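You operate a simulated robot arm through the tools that you are given. There is no shell and no other tool.

The job below is to be done with a simulated robot arm. You get a single attempt, and the scene is never put back.

TASK
The toast is running on 6: cancel it before it burns and turn the dial to 2.
Fine: stand both slices in the rack and put the honey on the tray with them. Set down upright: honey jar.
Where things are to end (x, y in the base frame): honey jar within 60 mm of [670, 440].

Only the result counts: the job must be done as asked and must still hold three seconds after the hand-in. Knocking over, shifting, dropping, spilling or breaking anything else fails it.

THE ROBOT
A 7-joint arm with a two-finger parallel gripper, fixed in place. Base frame: the origin is on the floor under the middle of its stand, x ahead of it, y to its left, z up. Readings come in mm, degrees, newtons and seconds.
With the tool pointing down near the work surface it reaches from about 380 to 900 mm from the base axis. Its first joint turns from -143.0 to 143.0 degrees. Payload 3 kg.
The TCP is the grasp point between the finger pads, 30 mm short of the fingertips. In the tool frame z runs along the fingers and y along their closing line. Largest opening 94 mm; finger width 28, thickness 10; the body of the gripper, 50 by 96 mm, starts 55 mm behind the TCP.
Orientation is told as [roll, pitch, yaw] about the base's x, y, z axes, in that order, counted from this pose: with the fingers straight down and closing along the base's y, the tool's x points along the base's -x, its y along +y and its z along -z.

THE INTERFACE
- The arm moves only by the tool move_arm. Its arguments are lists of equal length, an entry for each row: "dr": the turn, a rotation vector about the base's x, y, z in rad, a list of three; "linear": the shift along the base's x, y, z in cm, a list of three; "claw": the gripper command, from -1 (shut) to 1 (fully open), values between in proportion. In form: {"dr": [[rx, ry, rz], ...], "linear": [[tx, ty, tz], ...], "claw": [claw, ...]}. A call has 1 to 20 rows; each row is the pose to reach, as a shift and turn from the pose commanded when the call began. Rows are played at 5 a second. More than 50 mm and 8.6 degrees between two rows, or a gripper value outside its range, and nothing of the call is played. Where a pose cannot be reached the arm comes as near as it can. A force on the tool above 40 N (or 10 N above the force at the start of the call, whichever is more), or a blocked arm, ends the call early, and 0.2 s more pass. The fingers move at their own pace (about 72 mm/s each) and stop on an object; they squeeze with about 36 N. The grip force told is the motor's: it shows also when the fingers shut on nothing. Time passes only in rows, and 0.2 s behind the last, so rows that repeat a pose let the fingers close. It gives the time, the measured TCP pose, the force on the tool (base axes), the opening and the grip force at its end, in the units of the frame above (readings bear some noise), with the torque about the TCP (base axes, N m) and any sound that the robot's microphone picked up.
- Cameras (640 x 400 px; columns grow to the right, rows downward): "scene" is fixed at [398.1, 649.2, 1674.2]; the picture's right is [-0.90, -0.43, 0.00], its down [-0.36, 0.75, -0.56] and it looks along [0.24, -0.50, -0.83] (base axes); focal length 284 px, centre (320, 200). "wrist" rides on the gripper at [76, 14, -102] in the tool frame; the picture's right is [-0.18, 0.98, 0.00], its down [-0.75, -0.14, -0.64] and it looks along [-0.63, -0.12, 0.77] (tool axes); focal length 243 px, centre (320, 200). There is no depth. A picture from a camera that has moved, and an enlarged one, comes with that camera's place and axes in the base frame and with its lens.
- snapshot(camera): a new picture of that camera. No time passes.
- close_up(camera, box): a new picture of the part [left, top, right, bottom] of that camera's present view, enlarged. No time passes.
- job_done(): hands the job in; it is judged then, once.

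Places have to be worked out from the pictures, the camera data and where the tool is seen. Open the gripper and draw the arm clear of the work before you hand the job in, unless the task says otherwise.

The tools are called after "Emit:" as a command line: name --argument value ..., lists and objects as JSON in quotes. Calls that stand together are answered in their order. move_arm: Moves the arm, as the interface text tells. Its arguments: {"type":"object","properties":{"dr":{"type":"array"},"linear":{"type":"array"},"claw":{"type":"array"}},"required":["dr","linear","claw"]} The other tools are called the same way: snapshot (camera) takes a picture; close_up (camera, box) takes an enlarged picture of a part of a camera's view; job_done () hands the job in.

At the start:

```text
clock: 0.0
position: [487.5, 167.4, 1227.3]
ee_rot: [0.0, -0.1, 0.0]
wrist_force: [0.5, -0.8, -0.1]
wrist_torque: [-0.02, 0.0, 0.01]
width: 94.1
grip_force: 0.0
```

scene: 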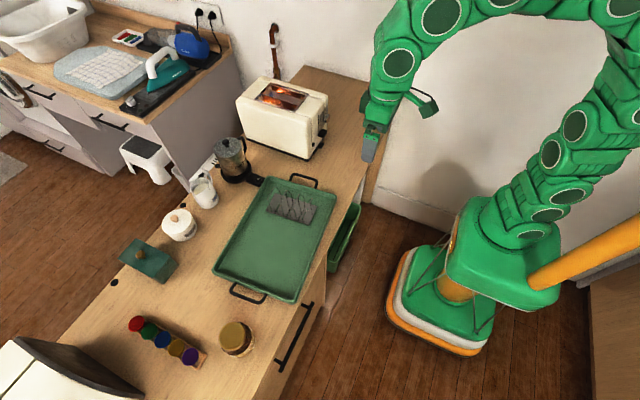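
wrist: 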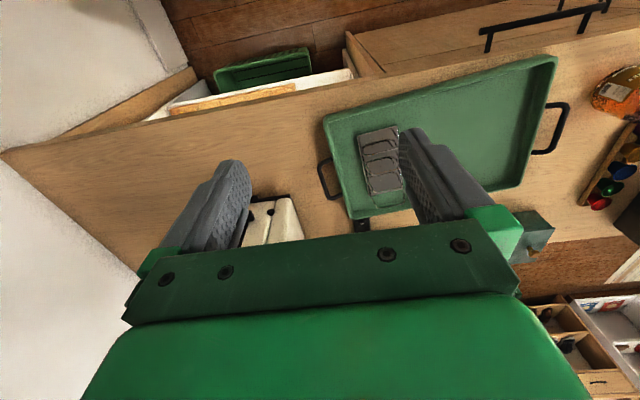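

I'll look closely at the toaster, the rack and the honey before moving.

Emit:
close_up --camera "scene" --box '[220, 60, 380, 160]'

Emit:
close_up --camera "scene" --box '[200, 160, 360, 260]'

Emit:
close_up --camera "scene" --box '[100, 290, 280, 400]'

```text
4.00 times, centred on (300, 110) of scene
camera zoom: at [398.1, 649.2, 1674.2], right [-0.9, -0.43, 0.0], down [-0.36, 0.75, -0.56], along [0.24, -0.5, -0.83], focal length 1135 px, centre (400, 560)
```

zoom: 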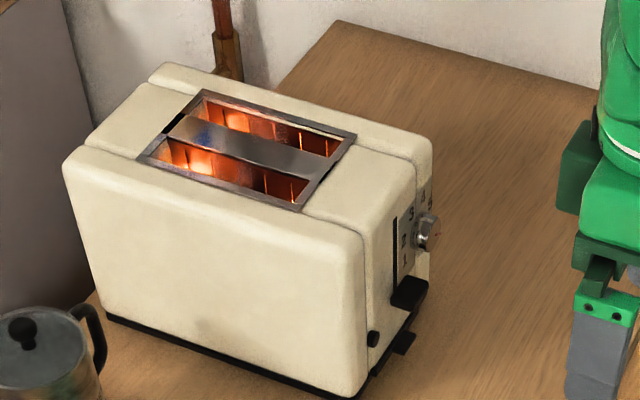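

```text
4.00 times, centred on (280, 210) of scene
camera zoom: at [398.1, 649.2, 1674.2], right [-0.9, -0.43, 0.0], down [-0.36, 0.75, -0.56], along [0.24, -0.5, -0.83], focal length 1135 px, centre (480, 160)
```

zoom: 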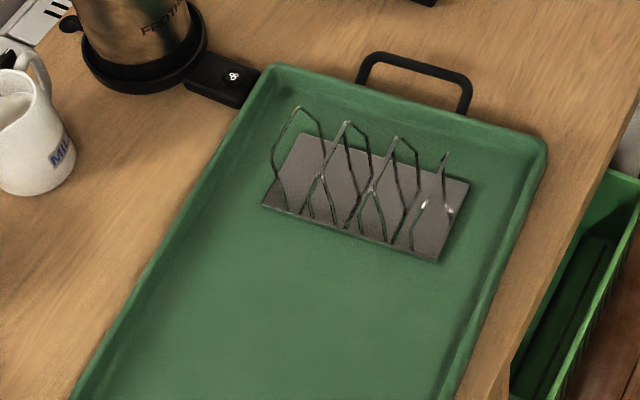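

```text
3.56 times, centred on (190, 345) of scene
camera zoom: at [398.1, 649.2, 1674.2], right [-0.9, -0.43, 0.0], down [-0.36, 0.75, -0.56], along [0.24, -0.5, -0.83], focal length 1009 px, centre (782, -316)
```

zoom: 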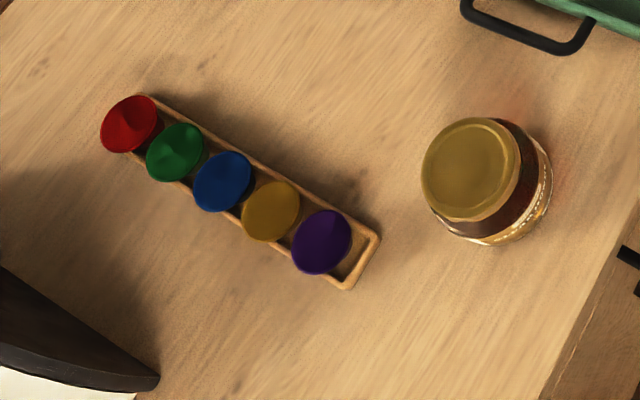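

Counter height looks to be near 880–900 mm from matching the tray corners. I take wrist enlargements for stereo on the honey jar, tray and toaster.

Emit:
close_up --camera "wrist" --box '[220, 160, 340, 250]'

Emit:
close_up --camera "wrist" --box '[480, 20, 640, 250]'

Emit:
close_up --camera "scene" --box '[300, 90, 350, 165]'

Emit:
close_up --camera "wrist" --box '[300, 40, 560, 230]'

```text
4.44 times, centred on (280, 205) of wrist
camera zoom: at [411.7, 182.7, 1330.7], right [0.18, 0.98, 0.0], down [0.75, -0.14, 0.64], along [0.63, -0.12, -0.77], focal length 1078 px, centre (498, 178)
```

zoom: 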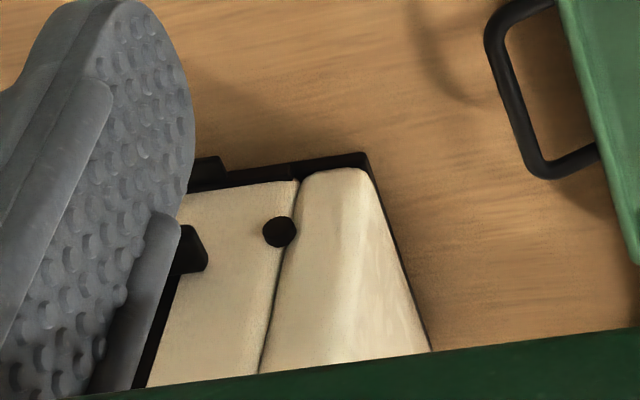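

```text
1.74 times, centred on (560, 135) of wrist
camera zoom: at [411.7, 182.7, 1330.7], right [0.18, 0.98, 0.0], down [0.75, -0.14, 0.64], along [0.63, -0.12, -0.77], focal length 422 px, centre (-97, 313)
```

zoom: 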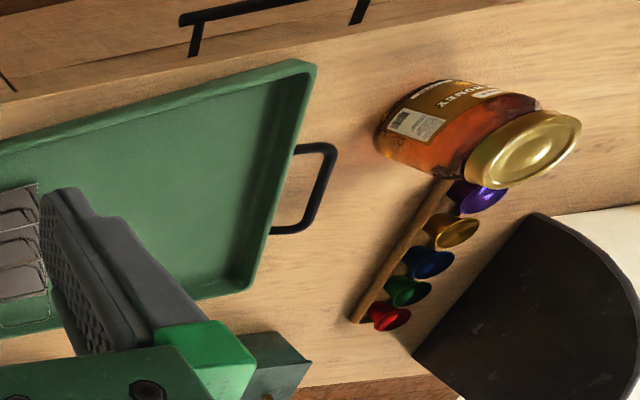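

```text
5.33 times, centred on (325, 128) of scene
camera zoom: at [398.1, 649.2, 1674.2], right [-0.9, -0.43, 0.0], down [-0.36, 0.75, -0.56], along [0.24, -0.5, -0.83], focal length 1513 px, centre (293, 587)
```

zoom: 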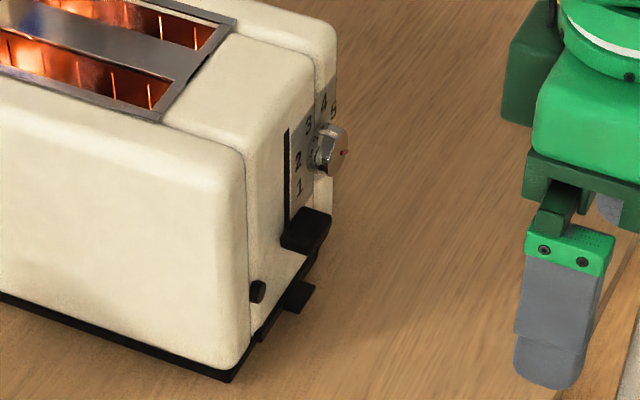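

```text
2.11 times, centred on (430, 135) of wrist
camera zoom: at [411.7, 182.7, 1330.7], right [0.18, 0.98, 0.0], down [0.75, -0.14, 0.64], along [0.63, -0.12, -0.77], focal length 511 px, centre (88, 337)
```

zoom: 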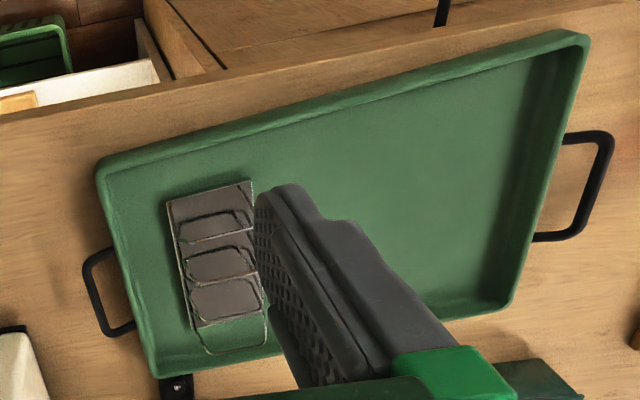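

Stereo puts the toaster's control face at about x≈722 facing the robot: a small black button near (722, 24, 970), lever at y≈-24, and the dial near (710, -63, 1020). I tilt the tool 45° forward and go to a viewpoint in front of that face, closing the fingers.

Emit:
move_arm --dr '[[0, -0.112, 0], [0, -0.224, 0], [0, -0.336, 0], [0, -0.449, 0], [0, -0.561, 0], [0, -0.673, 0], [0, -0.785, 0]]' --linear '[[1.4, -2.3, -2.1], [2.9, -4.6, -4.3], [4.3, -6.9, -6.4], [5.7, -9.1, -8.6], [7.1, -11.4, -10.7], [8.6, -13.7, -12.9], [10, -16, -15]]' --claw '[-1, -1, -1, -1, -1, -1, -1]'

Emit:
snapshot --camera "wrist"

Emit:
snapshot --camera "scene"

```text
clock: 1.6
position: [586.7, 9.4, 1076.4]
ee_rot: [0.0, -45.0, 0.0]
wrist_force: [0.0, 0.4, 0.1]
wrist_torque: [0.0, 0.02, 0.0]
width: 0.0
grip_force: 33.4
```

```text
taken
camera wrist: at [460.9, 24.0, 1096.0], right [0.13, 0.98, 0.13], down [0.08, -0.14, 0.99], along [0.99, -0.12, -0.1], focal length 243 px, centre (320, 200)
```

wrist: 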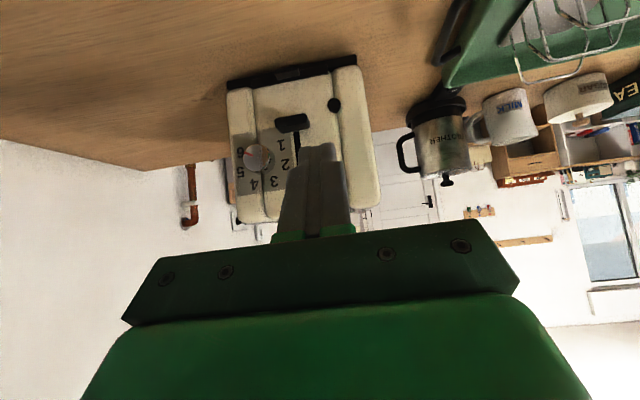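

```text
taken
```

scene: 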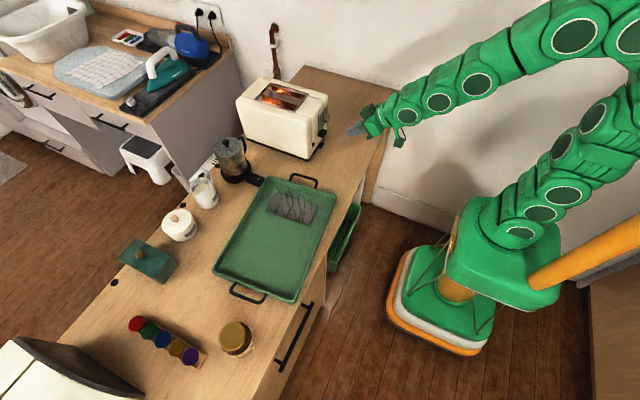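

Now the control face is visible (image upside-down). I enlarge it to read the dial and the button.

Emit:
close_up --camera "wrist" --box '[210, 40, 400, 240]'

Emit:
close_up --camera "wrist" --box '[220, 120, 310, 200]'

Emit:
close_up --camera "wrist" --box '[300, 70, 370, 130]'

```text
2.00 times, centred on (305, 140) of wrist
camera zoom: at [460.9, 24.0, 1096.0], right [0.13, 0.98, 0.13], down [0.08, -0.14, 0.99], along [0.99, -0.12, -0.1], focal length 485 px, centre (350, 320)
```

zoom: 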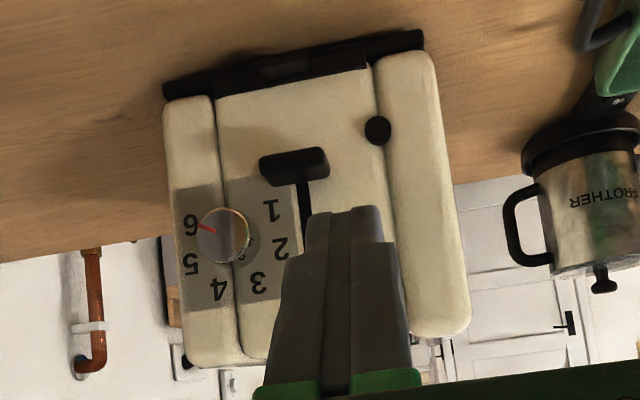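

```text
5.00 times, centred on (265, 160) of wrist
camera zoom: at [460.9, 24.0, 1096.0], right [0.13, 0.98, 0.13], down [0.08, -0.14, 0.99], along [0.99, -0.12, -0.1], focal length 1213 px, centre (595, 400)
```

zoom: 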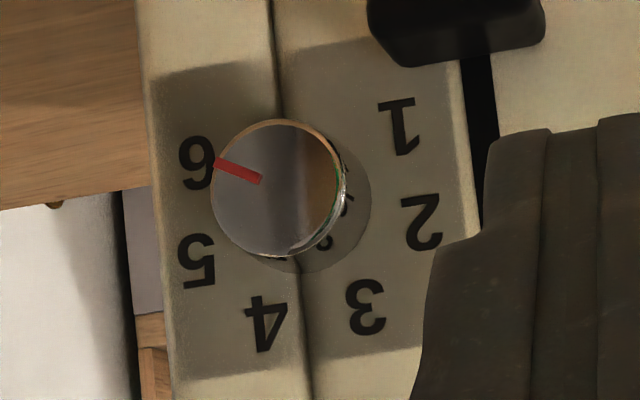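

```text
6.67 times, centred on (335, 100) of wrist
camera zoom: at [460.9, 24.0, 1096.0], right [0.13, 0.98, 0.13], down [0.08, -0.14, 0.99], along [0.99, -0.12, -0.1], focal length 1618 px, centre (220, 867)
```

zoom: 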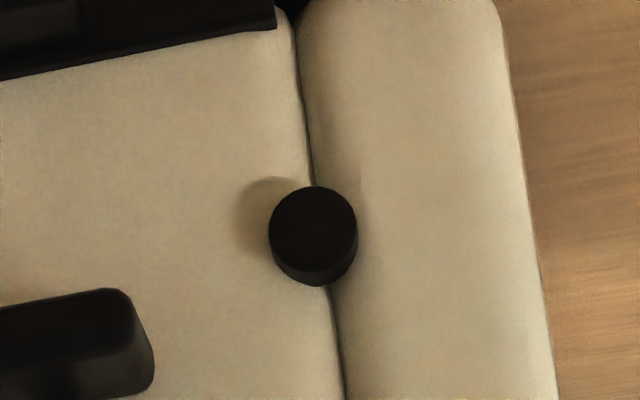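

The button is unlabelled but is the only push-button, at about (721, 22.5, 967). The dial is centred at (712, -70, 1015) with digits every 48° and the pointer at 6. I move the closed fingertips to just in front of the button.

Emit:
move_arm --dr '[[0, 0, 0], [0, 0, 0], [0, 0, 0], [0, 0, 0], [0, 0, 0]]' --linear '[[1.2, 0.5, -3.5], [2.5, 1.0, -7.0], [4.0, 1.25, -9.9], [7.0, 1.25, -9.9], [8.5, 1.25, -9.9]]' --claw '[-1, -1, -1, -1, -1]'

Emit:
snapshot --camera "wrist"

Emit:
close_up --camera "scene" --box '[290, 90, 390, 165]'

```text
clock: 2.8
position: [671.7, 20.6, 976.3]
ee_rot: [0.0, -45.0, 0.0]
wrist_force: [-0.5, 0.1, 0.5]
wrist_torque: [0.04, -0.02, 0.0]
width: 0.0
grip_force: 32.9
```

```text
taken
camera wrist: at [545.3, 34.3, 996.1], right [0.13, 0.98, 0.13], down [0.08, -0.14, 0.99], along [0.99, -0.12, -0.1], focal length 243 px, centre (320, 200)
```

wrist: 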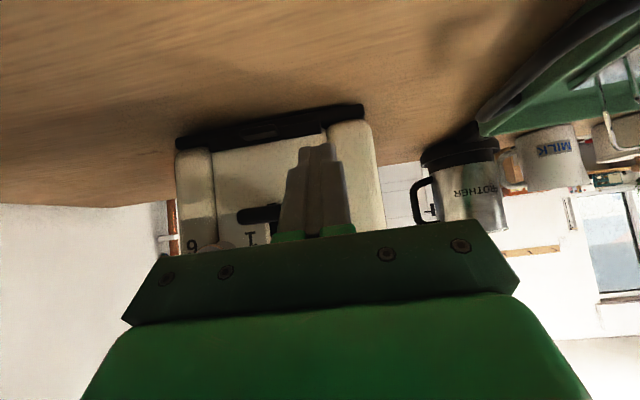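

```text
5.33 times, centred on (340, 128) of scene
camera zoom: at [398.1, 649.2, 1674.2], right [-0.9, -0.43, 0.0], down [-0.36, 0.75, -0.56], along [0.24, -0.5, -0.83], focal length 1513 px, centre (213, 587)
```

zoom: 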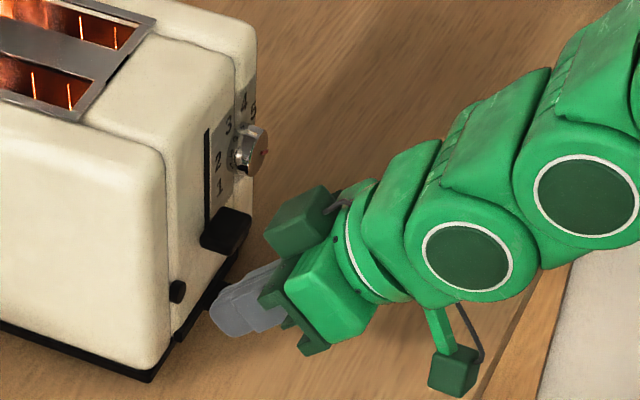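

The fingertip front is at x≈696, aligned with the button in y and z. I advance quickly by 18 mm and then more slowly.

Emit:
move_arm --dr '[[0, 0, 0], [0, 0, 0], [0, 0, 0]]' --linear '[[1.0, 0.15, 0], [1.9, 0.2, 0], [2.1, 0.2, 0]]' --claw '[-1, -1, -1]'

Emit:
close_up --camera "scene" --box '[290, 90, 390, 165]'

```text
clock: 3.6
position: [692.7, 22.6, 977.8]
ee_rot: [0.0, -44.9, 0.0]
wrist_force: [-6.5, -2.1, 1.6]
wrist_torque: [-0.03, 0.01, -0.06]
width: 0.0
grip_force: 33.3
heard: click, pop
```

```text
5.33 times, centred on (340, 128) of scene
camera zoom: at [398.1, 649.2, 1674.2], right [-0.9, -0.43, 0.0], down [-0.36, 0.75, -0.56], along [0.24, -0.5, -0.83], focal length 1513 px, centre (213, 587)
```

zoom: 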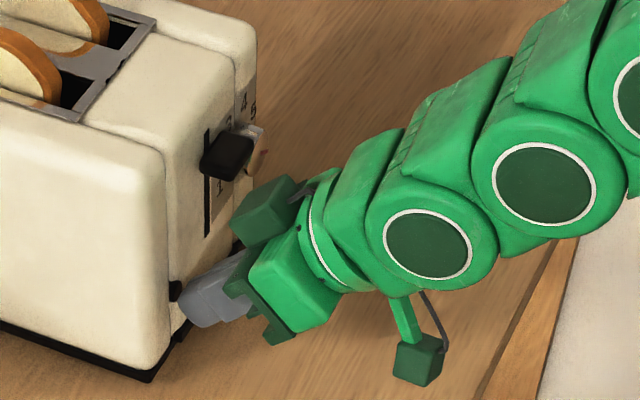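

Heard click and pop: the toaster is cancelled, the lever is up and the slices are out. I back off and raise to look at the face and the slices.

Emit:
move_arm --dr '[[0, 0, 0], [0, 0, 0], [0, 0, 0], [0, 0, 0], [0, 0, 0]]' --linear '[[-2.0, 0, 0], [-5.0, 0, 1.0], [-8.0, 0, 4.5], [-10.0, 0, 9.0], [-11.0, 0, 12.0]]' --claw '[-1, -1, -1, -1, -1]'

Emit:
snapshot --camera "wrist"

Emit:
close_up --camera "scene" --box '[220, 60, 380, 160]'

Emit:
close_up --camera "wrist" --box '[210, 40, 400, 240]'

```text
clock: 4.8
position: [580.8, 21.2, 1098.7]
ee_rot: [0.0, -45.0, 0.0]
wrist_force: [0.7, 0.5, -0.1]
wrist_torque: [0.02, -0.01, -0.02]
width: 0.0
grip_force: 32.9
```

```text
taken
camera wrist: at [455.8, 35.6, 1117.7], right [0.13, 0.98, 0.13], down [0.08, -0.14, 0.99], along [0.99, -0.12, -0.1], focal length 243 px, centre (320, 200)
```

wrist: 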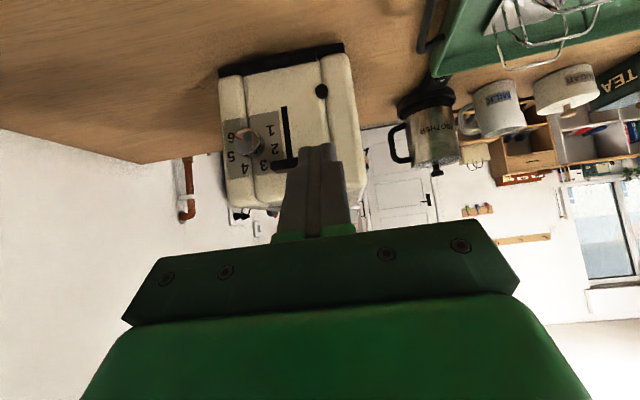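

```text
4.00 times, centred on (300, 110) of scene
camera zoom: at [398.1, 649.2, 1674.2], right [-0.9, -0.43, 0.0], down [-0.36, 0.75, -0.56], along [0.24, -0.5, -0.83], focal length 1135 px, centre (400, 560)
```

zoom: 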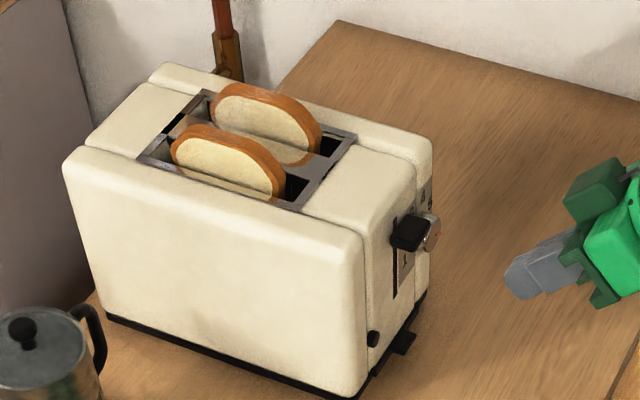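

```text
2.00 times, centred on (305, 140) of wrist
camera zoom: at [455.8, 35.6, 1117.7], right [0.13, 0.98, 0.13], down [0.08, -0.14, 0.99], along [0.99, -0.12, -0.1], focal length 485 px, centre (350, 320)
```

zoom: 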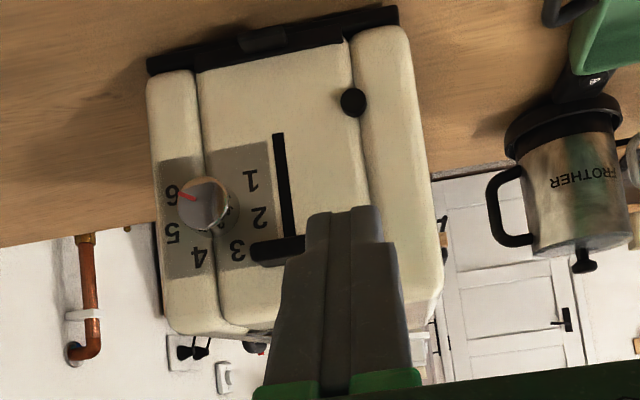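

The slices popped up and the toaster hasn't moved. I enlarge the dial and slices to pin down their positions.

Emit:
close_up --camera "wrist" --box '[215, 105, 305, 185]'

Emit:
close_up --camera "scene" --box '[305, 95, 345, 145]'

Emit:
close_up --camera "scene" --box '[250, 70, 320, 120]'

```text
5.00 times, centred on (260, 145) of wrist
camera zoom: at [455.8, 35.6, 1117.7], right [0.13, 0.98, 0.13], down [0.08, -0.14, 0.99], along [0.99, -0.12, -0.1], focal length 1213 px, centre (620, 475)
```

zoom: 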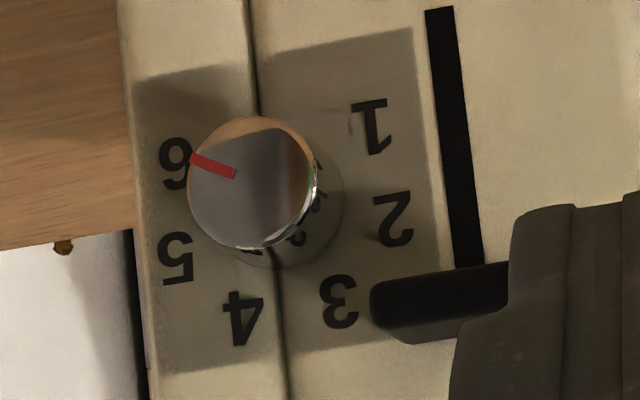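

```text
8.00 times, centred on (325, 120) of scene
camera zoom: at [398.1, 649.2, 1674.2], right [-0.9, -0.43, 0.0], down [-0.36, 0.75, -0.56], along [0.24, -0.5, -0.83], focal length 2270 px, centre (280, 840)
```

zoom: 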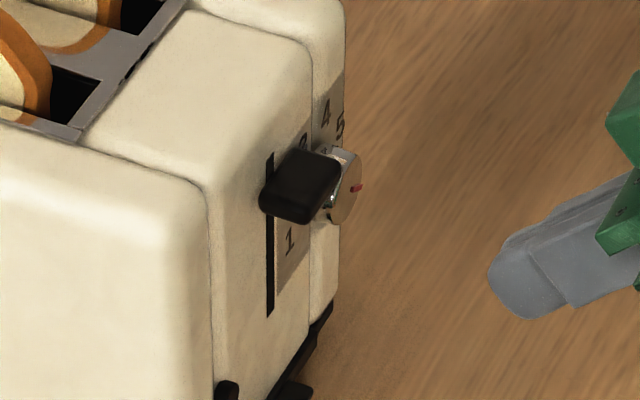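

```text
8.00 times, centred on (285, 95) of scene
camera zoom: at [398.1, 649.2, 1674.2], right [-0.9, -0.43, 0.0], down [-0.36, 0.75, -0.56], along [0.24, -0.5, -0.83], focal length 2270 px, centre (600, 1040)
```

zoom: 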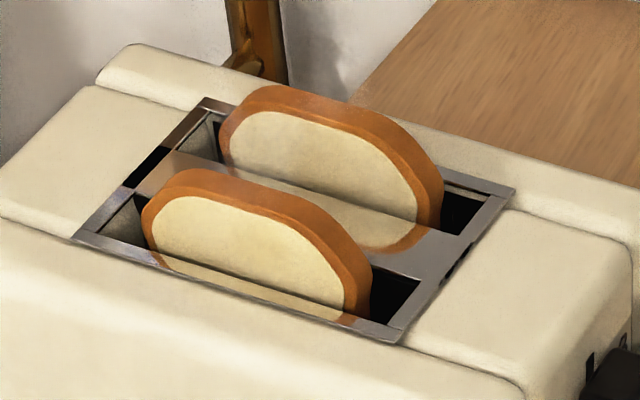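

Refined: dial axis at y≈-69.6, z≈1015.3, its front at x≈710.5 and the face at x≈725; it must turn counter-clockwise by 192° (seen from the robot). I bring the tool horizontal along +x in front of the dial, staying high for now.

Emit:
move_arm --dr '[[0, -0.112, 0], [0, -0.224, 0], [0, -0.336, 0], [0, -0.449, 0], [0, -0.561, 0], [0, -0.673, 0], [0, -0.785, 0]]' --linear '[[0.2, -1.3, -0.4], [0.5, -2.6, -0.9], [0.7, -3.9, -1.3], [1.0, -5.2, -1.7], [1.3, -6.5, -2.1], [1.5, -7.8, -2.6], [1.8, -9.1, -3.0]]' --claw '[-1, -1, -1, -1, -1, -1, -1]'

Emit:
snapshot --camera "wrist"

Emit:
snapshot --camera "scene"

```text
clock: 6.4
position: [710.6, -29.5, 1148.1]
ee_rot: [-8.5, -89.5, 7.8]
wrist_force: [0.3, 9.0, 0.1]
wrist_torque: [0.05, 0.02, -0.7]
width: 0.0
grip_force: 32.8
out of reach, approached as far as the arm can: row 2, 3, 4, 5, 6, 7
```

```text
taken
camera wrist: at [608.8, -13.8, 1073.9], right [0.01, 0.98, 0.18], down [-0.64, -0.13, 0.76], along [0.77, -0.12, 0.62], focal length 243 px, centre (320, 200)
```

wrist: 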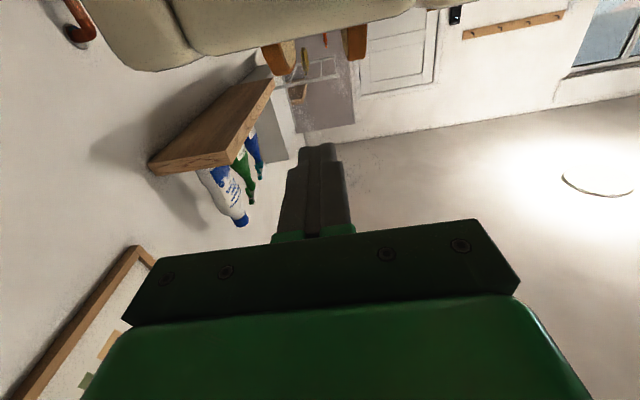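

```text
taken
```

scene: 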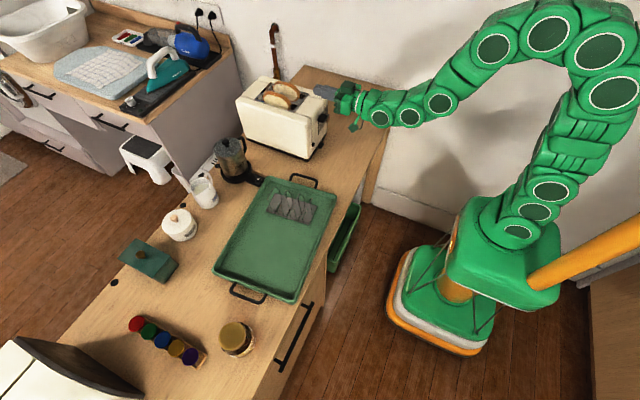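

Tool horizontal this close in is out of reach: the arm drifted to (711, -30, 1148), just above the toaster's front edge, with 9 N sideways. I check closely for contact before backing away.

Emit:
close_up --camera "scene" --box '[230, 60, 410, 170]'

Emit:
move_arm --dr '[[0, 0, 0]]' --linear '[[0, 0, 0]]' --claw '[-1]'

```text
3.56 times, centred on (320, 115) of scene
camera zoom: at [398.1, 649.2, 1674.2], right [-0.9, -0.43, 0.0], down [-0.36, 0.75, -0.56], along [0.24, -0.5, -0.83], focal length 1009 px, centre (320, 502)
```

zoom: 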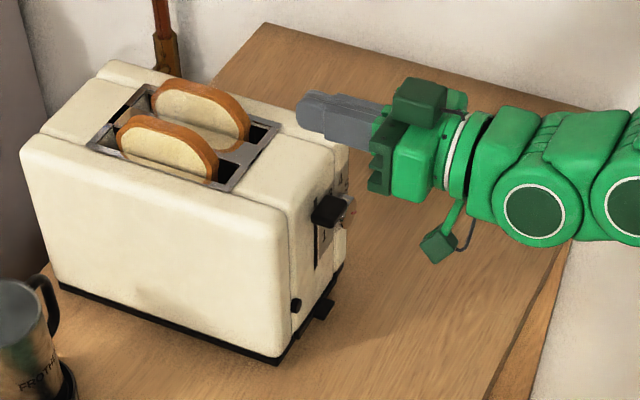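

```text
clock: 6.8
position: [712.8, -20.6, 1149.0]
ee_rot: [-0.8, -89.5, 0.9]
wrist_force: [-0.5, -0.8, 0.0]
wrist_torque: [-0.01, -0.01, 0.03]
width: 0.1
grip_force: 32.9
```

No contact; the force was only dynamic. The elbow limit keeps the wrist ≥~550 mm from the shoulder, so I will instead grip the dial with the tool 45° off-axis and swing it about the dial's axis. First I retreat to a 45° tilt clear of the toaster.

Emit:
move_arm --dr '[[0, 0.112, 0], [0, 0.224, 0], [0, 0.336, 0], [0, 0.449, 0], [0, 0.561, 0], [0, 0.673, 0], [0, 0.785, 0]]' --linear '[[-1.6, -0.5, 0.2], [-3.2, -1.0, 0.2], [-4.8, -1.5, 0], [-6.4, -2.0, -0.5], [-8.0, -2.8, -1.3], [-9.6, -3.4, -2.0], [-11.3, -4.0, -2.9]]' --claw '[-1, -1, -1, -1, -1, -1, -1]'

```text
clock: 8.4
position: [595.5, -66.2, 1122.6]
ee_rot: [0.0, -44.9, 0.0]
wrist_force: [0.2, 0.4, -0.1]
wrist_torque: [-0.03, 0.03, 0.04]
width: 0.0
grip_force: 33.6
```

Back at a 45° tilt with no warnings. Now I roll +96° about x, opening the fingers to about 47 mm, ending in front of the dial.

Emit:
move_arm --dr '[[0.1396, 0, 0], [0.2793, 0, 0], [0.4189, 0, 0], [0.5585, 0, 0], [0.6981, 0, 0], [0.8378, 0, 0], [0.9774, 0, 0], [1.117, 0, 0], [1.2566, 0, 0], [1.3963, 0, 0], [1.5359, 0, 0], [1.6755, 0, 0]]' --linear '[[0, -0.2, -0.8], [0, -0.4, -1.6], [0, -0.6, -2.5], [0, -0.8, -3.4], [0, -1.0, -4.3], [0, -1.1, -5.2], [0, -1.2, -6.1], [0, -1.3, -7.0], [0, -1.4, -8.0], [0, -1.4, -9.0], [0, -1.45, -10.0], [0, -1.45, -10.8]]' --claw '[0, 0, 0, 0, 0, 0, 0, 0, 0, 0, 0, 0]'

Emit:
snapshot --camera "wrist"

Emit:
close_up --camera "scene" --box '[230, 60, 430, 185]'

```text
clock: 11.0
position: [599.9, -82.2, 1012.8]
ee_rot: [94.3, 4.3, -44.9]
wrist_force: [0.4, -0.3, 1.2]
wrist_torque: [-0.03, 0.0, 0.02]
width: 47.1
grip_force: 0.1
```

```text
taken
camera wrist: at [472.6, -102.2, 1026.0], right [0.13, -0.23, 0.96], down [0.08, -0.97, -0.24], along [0.99, 0.11, -0.11], focal length 243 px, centre (320, 200)
```

wrist: 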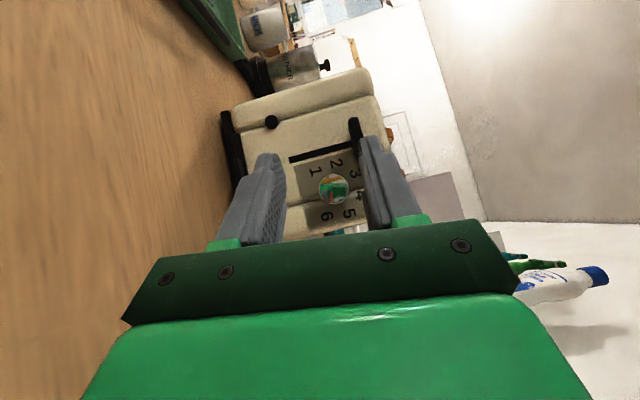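

```text
3.20 times, centred on (330, 122) of scene
camera zoom: at [398.1, 649.2, 1674.2], right [-0.9, -0.43, 0.0], down [-0.36, 0.75, -0.56], along [0.24, -0.5, -0.83], focal length 908 px, centre (288, 448)
```

zoom: 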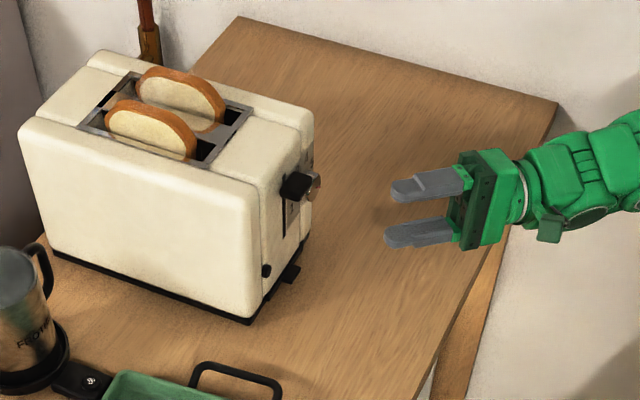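

The dial sits nicely between the fingers in view. I enlarge it to refine its axis and read the pointer.

Emit:
close_up --camera "wrist" --box '[285, 140, 385, 240]'

Emit:
close_up --camera "scene" --box '[305, 95, 345, 145]'

```text
4.00 times, centred on (335, 190) of wrist
camera zoom: at [472.6, -102.2, 1026.0], right [0.13, -0.23, 0.96], down [0.08, -0.97, -0.24], along [0.99, 0.11, -0.11], focal length 970 px, centre (260, 240)
```

zoom: 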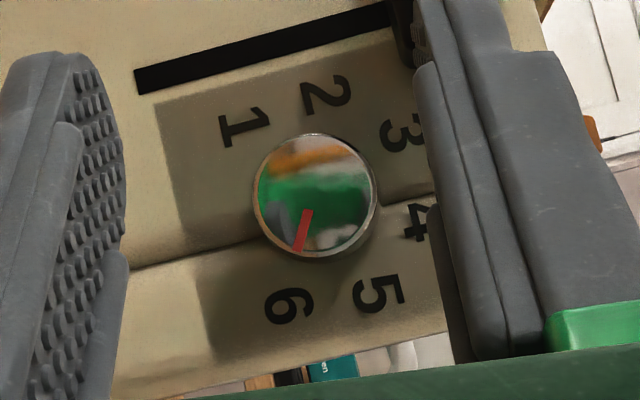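

```text
8.00 times, centred on (325, 120) of scene
camera zoom: at [398.1, 649.2, 1674.2], right [-0.9, -0.43, 0.0], down [-0.36, 0.75, -0.56], along [0.24, -0.5, -0.83], focal length 2270 px, centre (280, 840)
```

zoom: 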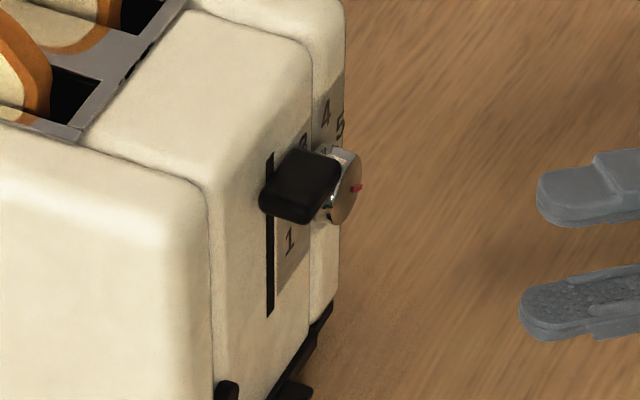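

Dial axis confirmed at (y -69.5, z 1015.7), pointer at 6. I move straight in along +x to straddle the dial with the tips just short of the face.

Emit:
move_arm --dr '[[0, 0, 0], [0, 0, 0], [0, 0, 0], [0, 0, 0]]' --linear '[[4.0, 0.1, 0.05], [7.5, 0.15, 0.08], [9.0, 0.15, 0.1], [9.5, 0.15, 0.1]]' --claw '[0, 0, 0, 0]'

Emit:
snapshot --camera "wrist"

Emit:
close_up --camera "wrist" --box '[260, 120, 400, 250]'

Emit:
close_up --camera "scene" --box '[290, 90, 370, 150]'

```text
clock: 12.0
position: [693.8, -82.6, 1013.6]
ee_rot: [94.3, 4.2, -44.8]
wrist_force: [0.4, 0.5, 0.7]
wrist_torque: [0.0, -0.04, 0.02]
width: 47.3
grip_force: 0.1
```

```text
taken
camera wrist: at [567.8, -102.3, 1026.9], right [0.13, -0.23, 0.96], down [0.08, -0.97, -0.24], along [0.99, 0.11, -0.11], focal length 243 px, centre (320, 200)
```

wrist: 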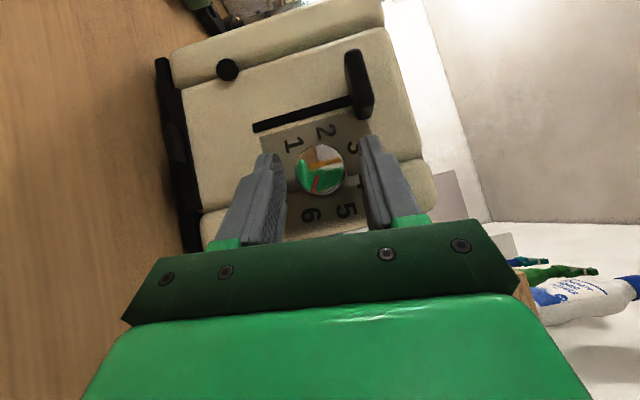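

```text
3.08 times, centred on (330, 185) of wrist
camera zoom: at [567.8, -102.3, 1026.9], right [0.13, -0.23, 0.96], down [0.08, -0.97, -0.24], along [0.99, 0.11, -0.11], focal length 746 px, centre (289, 246)
```

zoom: 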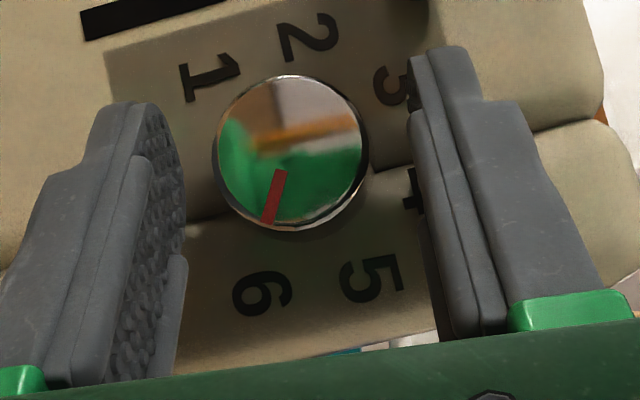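

```text
6.67 times, centred on (330, 120) of scene
camera zoom: at [398.1, 649.2, 1674.2], right [-0.9, -0.43, 0.0], down [-0.36, 0.75, -0.56], along [0.24, -0.5, -0.83], focal length 1891 px, centre (253, 733)
```

zoom: 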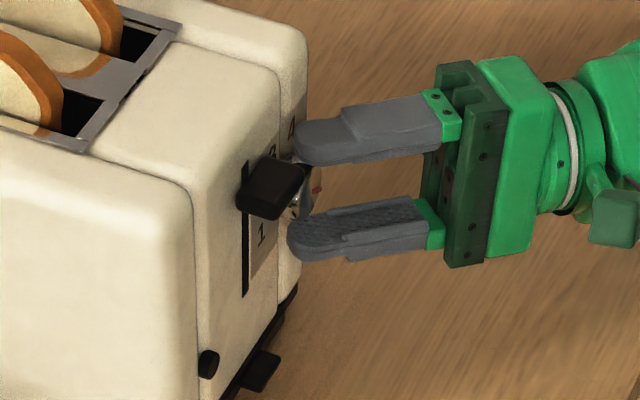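

The fingers straddle the dial, centred within 0.5 mm in the closing direction. I inch in 2 mm more and close on it.

Emit:
move_arm --dr '[[0, 0, 0], [0, 0, 0], [0, 0, 0], [0, 0, 0]]' --linear '[[0.2, 0.15, -0.03], [0.2, 0.15, -0.03], [0.2, 0.15, -0.03], [0.2, 0.15, -0.03]]' --claw '[0, -0.3, -1, -1]'

Emit:
close_up --camera "wrist" --box '[260, 100, 400, 230]'

Emit:
close_up --camera "scene" --box '[290, 90, 370, 150]'

```text
clock: 13.0
position: [694.8, -80.5, 1013.5]
ee_rot: [94.3, 4.2, -44.8]
wrist_force: [4.8, 0.9, 7.1]
wrist_torque: [0.08, -0.13, -0.08]
width: 32.0
grip_force: 36.0
```

```text
3.08 times, centred on (330, 165) of wrist
camera zoom: at [569.3, -100.2, 1026.6], right [0.13, -0.23, 0.96], down [0.08, -0.97, -0.24], along [0.99, 0.11, -0.11], focal length 746 px, centre (289, 308)
```

zoom: 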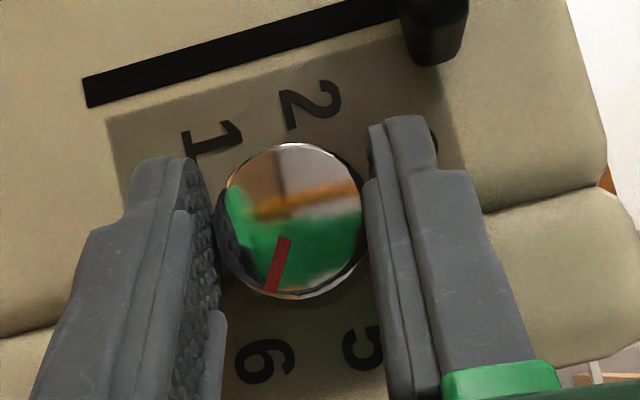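

```text
6.67 times, centred on (330, 120) of scene
camera zoom: at [398.1, 649.2, 1674.2], right [-0.9, -0.43, 0.0], down [-0.36, 0.75, -0.56], along [0.24, -0.5, -0.83], focal length 1891 px, centre (253, 733)
```

zoom: 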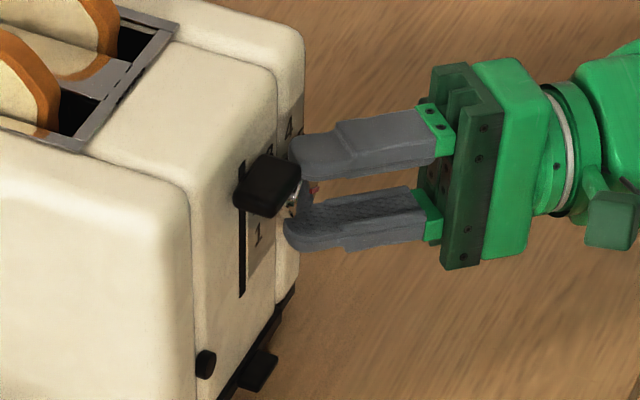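

Gripped at 32 mm, the dial's diameter; the toaster moved at most ~2 mm. I turn the first 24° about the dial axis and check the pointer follows.

Emit:
move_arm --dr '[[-0.0698, 0, 0], [-0.1396, 0, 0], [-0.2094, 0, 0], [-0.2793, 0, 0], [-0.3491, 0, 0], [-0.4189, 0, 0]]' --linear '[[0, 0, 0.08], [0, 0, 0.157], [0, 0.005, 0.236], [0, 0.01, 0.314], [0, 0.03, 0.39], [0, 0.05, 0.467]]' --claw '[-1, -1, -1, -1, -1, -1]'

Emit:
close_up --camera "wrist" --box '[260, 100, 400, 230]'

Emit:
close_up --camera "scene" --box '[290, 90, 370, 150]'

```text
clock: 14.4
position: [695.6, -78.4, 1018.4]
ee_rot: [76.9, -12.6, -43.5]
wrist_force: [7.0, -4.1, 0.1]
wrist_torque: [-0.01, -0.01, -0.72]
width: 31.9
grip_force: 36.3
```

```text
3.08 times, centred on (330, 165) of wrist
camera zoom: at [568.9, -91.6, 1038.8], right [0.13, 0.18, 0.97], down [0.08, -0.98, 0.17], along [0.99, 0.05, -0.14], focal length 746 px, centre (289, 308)
```

zoom: 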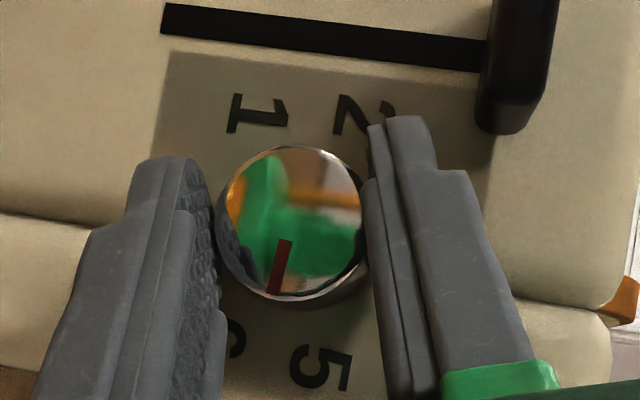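

```text
6.67 times, centred on (330, 120) of scene
camera zoom: at [398.1, 649.2, 1674.2], right [-0.9, -0.43, 0.0], down [-0.36, 0.75, -0.56], along [0.24, -0.5, -0.83], focal length 1891 px, centre (253, 733)
```

zoom: 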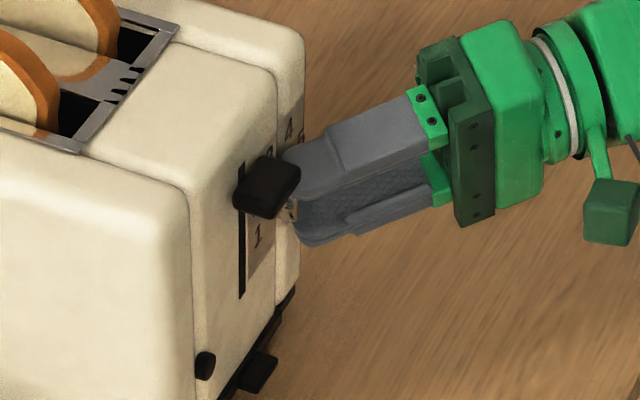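

The dial follows the grip (pointer fixed relative to the fingers, digits turning). I continue the remaining 72° of this stroke in 4° steps.

Emit:
move_arm --dr '[[-0.0698, 0, 0], [-0.1396, 0, 0], [-0.2094, 0, 0], [-0.2793, 0, 0], [-0.3491, 0, 0], [-0.4189, 0, 0], [-0.4887, 0, 0], [-0.5585, 0, 0], [-0.6283, 0, 0], [-0.6981, 0, 0], [-0.7679, 0, 0], [-0.8378, 0, 0], [-0.9076, 0, 0], [-0.9774, 0, 0], [-1.0472, 0, 0], [-1.117, 0, 0], [-1.1868, 0, 0], [-1.2566, 0, 0]]' --linear '[[0, 0.027, 0.074], [0, 0.059, 0.146], [0, 0.096, 0.216], [0, 0.138, 0.283], [0, 0.184, 0.347], [0, 0.235, 0.407], [0, 0.29, 0.464], [0, 0.349, 0.517], [0, 0.411, 0.565], [0, 0.476, 0.609], [0, 0.544, 0.649], [0, 0.615, 0.683], [0, 0.688, 0.713], [0, 0.764, 0.737], [0, 0.84, 0.756], [0, 0.918, 0.77], [0, 0.996, 0.778], [0, 1.075, 0.781]]' --claw '[-1, -1, -1, -1, -1, -1, -1, -1, -1, -1, -1, -1, -1, -1, -1, -1, -1, -1]'

Emit:
close_up --camera "wrist" --box '[250, 80, 410, 230]'

Emit:
close_up --camera "scene" --box '[290, 90, 370, 150]'

```text
clock: 18.2
position: [694.6, -68.3, 1026.6]
ee_rot: [-0.1, -45.1, 0.1]
wrist_force: [4.3, -0.8, 10.0]
wrist_torque: [-0.03, -0.76, 0.08]
width: 31.5
grip_force: 35.9
```

```text
2.67 times, centred on (330, 155) of wrist
camera zoom: at [568.8, -52.9, 1046.2], right [0.13, 0.98, 0.13], down [0.08, -0.14, 0.99], along [0.99, -0.12, -0.09], focal length 647 px, centre (293, 320)
```

zoom: 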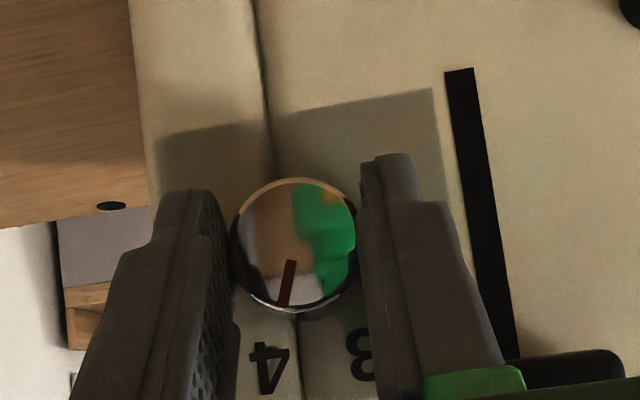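

```text
6.67 times, centred on (330, 120) of scene
camera zoom: at [398.1, 649.2, 1674.2], right [-0.9, -0.43, 0.0], down [-0.36, 0.75, -0.56], along [0.24, -0.5, -0.83], focal length 1891 px, centre (253, 733)
```

zoom: 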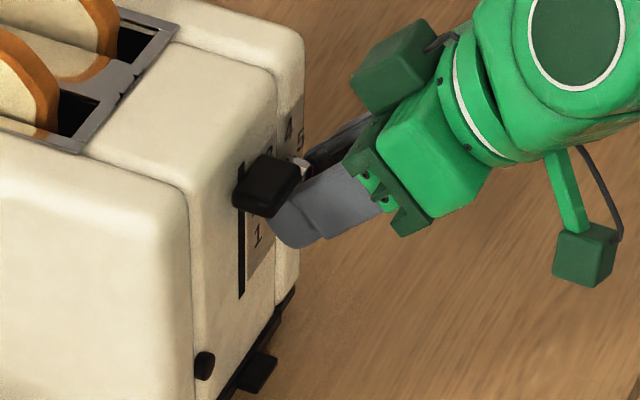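

The pointer is now at 4, as planned. I open slightly to clear the lever and back straight out along -x.

Emit:
move_arm --dr '[[0, 0, 0], [0, 0, 0], [0, 0, 0], [0, 0, 0], [0, 0, 0]]' --linear '[[0, 0, 0], [0, 0, 0], [-1.5, 0, 0], [-3.5, 0, 0], [-6.0, 0, 0]]' --claw '[-0.2, -0.2, -0.2, -0.2, 0]'

Emit:
close_up --camera "wrist" --box '[230, 80, 410, 230]'

Emit:
close_up --camera "scene" --box '[290, 90, 370, 150]'

```text
clock: 19.4
position: [633.5, -68.5, 1028.0]
ee_rot: [0.0, -44.9, -0.1]
wrist_force: [-0.3, -0.4, 0.0]
wrist_torque: [0.03, 0.01, -0.02]
width: 47.2
grip_force: 0.0
```

```text
2.67 times, centred on (320, 155) of wrist
camera zoom: at [506.6, -54.6, 1047.4], right [0.13, 0.98, 0.13], down [0.08, -0.14, 0.99], along [0.99, -0.12, -0.1], focal length 647 px, centre (320, 320)
```

zoom: 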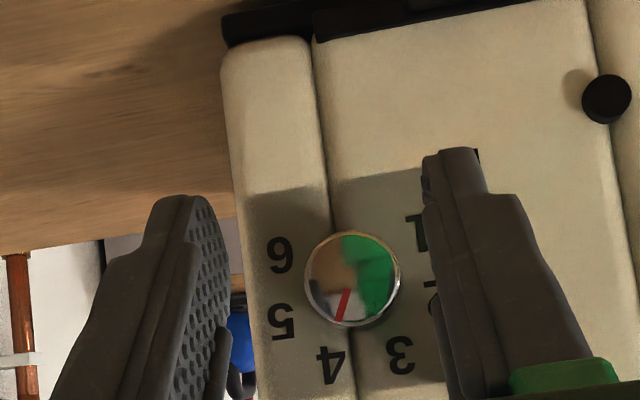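

```text
6.67 times, centred on (330, 120) of scene
camera zoom: at [398.1, 649.2, 1674.2], right [-0.9, -0.43, 0.0], down [-0.36, 0.75, -0.56], along [0.24, -0.5, -0.83], focal length 1891 px, centre (253, 733)
```

zoom: 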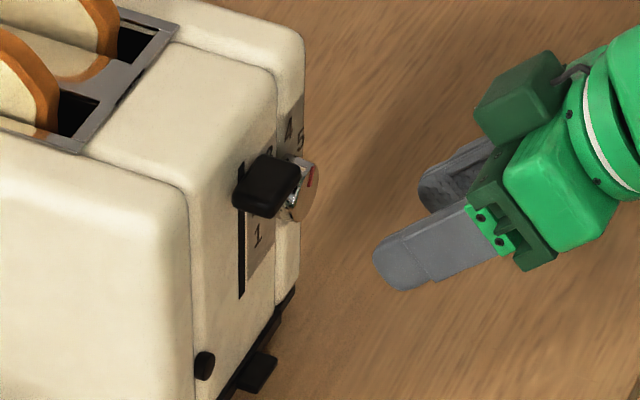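

The pointer reads 4 and the dial axis is now about (y -67, z 1015.8). I roll back +96° out here to regrasp.

Emit:
move_arm --dr '[[0.1396, 0, 0], [0.2793, 0, 0], [0.4189, 0, 0], [0.5585, 0, 0], [0.6981, 0, 0], [0.8378, 0, 0], [0.9774, 0, 0], [1.117, 0, 0], [1.2566, 0, 0], [1.3963, 0, 0], [1.5359, 0, 0], [1.6755, 0, 0]]' --linear '[[-0.3, -0.1, -0.1], [-0.6, -0.2, -0.2], [-0.8, -0.3, -0.3], [-1.0, -0.4, -0.45], [-1.0, -0.5, -0.6], [-1.0, -0.6, -0.75], [-1.0, -0.7, -0.9], [-1.0, -0.8, -1.0], [-1.0, -0.85, -1.15], [-1.0, -0.9, -1.25], [-1.0, -0.95, -1.4], [-1.0, -0.96, -1.45]]' --claw '[0, 0, 0, 0, 0, 0, 0, 0, 0, 0, 0, 0]'

Emit:
close_up --camera "wrist" --box '[260, 110, 400, 240]'

```text
clock: 22.0
position: [625.0, -76.5, 1012.7]
ee_rot: [94.4, 4.4, -44.8]
wrist_force: [-0.4, -0.7, 0.1]
wrist_torque: [-0.03, 0.0, 0.01]
width: 46.8
grip_force: 0.0
```

```text
3.08 times, centred on (330, 175) of wrist
camera zoom: at [498.6, -97.6, 1024.9], right [0.13, -0.23, 0.96], down [0.08, -0.97, -0.25], along [0.99, 0.11, -0.11], focal length 746 px, centre (289, 277)
```

zoom: 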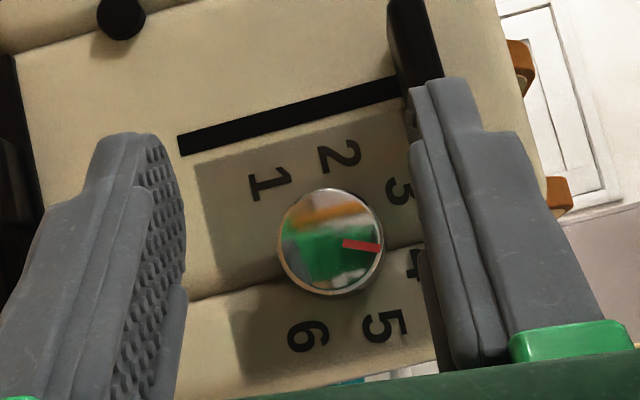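

Dial centre at (y -67.3, z 1016), 2 mm above the finger mid-plane, so I correct by +2 mm in z, move in and grip again.

Emit:
move_arm --dr '[[0, 0, 0], [0, 0, 0], [0, 0, 0], [0, 0, 0], [0, 0, 0], [0, 0, 0], [0, 0, 0]]' --linear '[[3.5, 0, 0.2], [6.0, -0.05, 0.2], [7.0, -0.05, 0.2], [7.25, -0.05, 0.2], [7.25, -0.05, 0.2], [7.25, -0.05, 0.2], [7.25, -0.05, 0.2]]' --claw '[0, 0, 0, -0.2, -0.3, -1, -1]'

Emit:
close_up --camera "wrist" --box '[260, 100, 400, 230]'

Emit:
close_up --camera "scene" --box '[290, 90, 370, 150]'

```text
clock: 23.6
position: [697.0, -78.8, 1013.7]
ee_rot: [94.2, 4.2, -44.9]
wrist_force: [5.1, -1.8, -0.1]
wrist_torque: [-0.01, -0.05, -0.07]
width: 31.5
grip_force: 36.6
```

```text
3.08 times, centred on (330, 165) of wrist
camera zoom: at [570.8, -97.4, 1027.0], right [0.13, -0.23, 0.96], down [0.08, -0.97, -0.24], along [0.99, 0.11, -0.11], focal length 746 px, centre (289, 308)
```

zoom: 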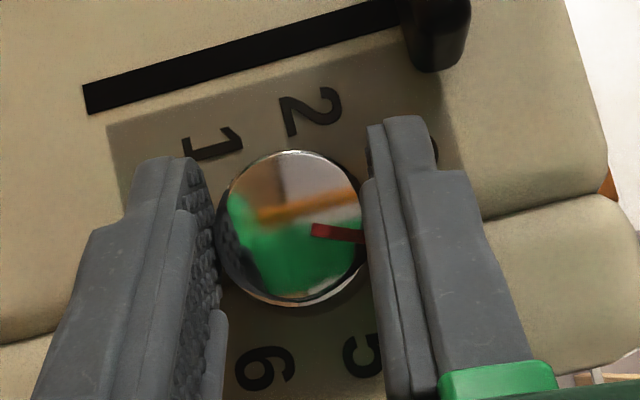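

```text
6.67 times, centred on (330, 120) of scene
camera zoom: at [398.1, 649.2, 1674.2], right [-0.9, -0.43, 0.0], down [-0.36, 0.75, -0.56], along [0.24, -0.5, -0.83], focal length 1891 px, centre (253, 733)
```

zoom: 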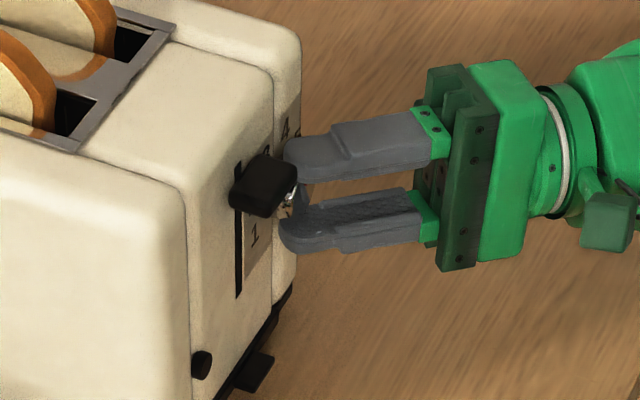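

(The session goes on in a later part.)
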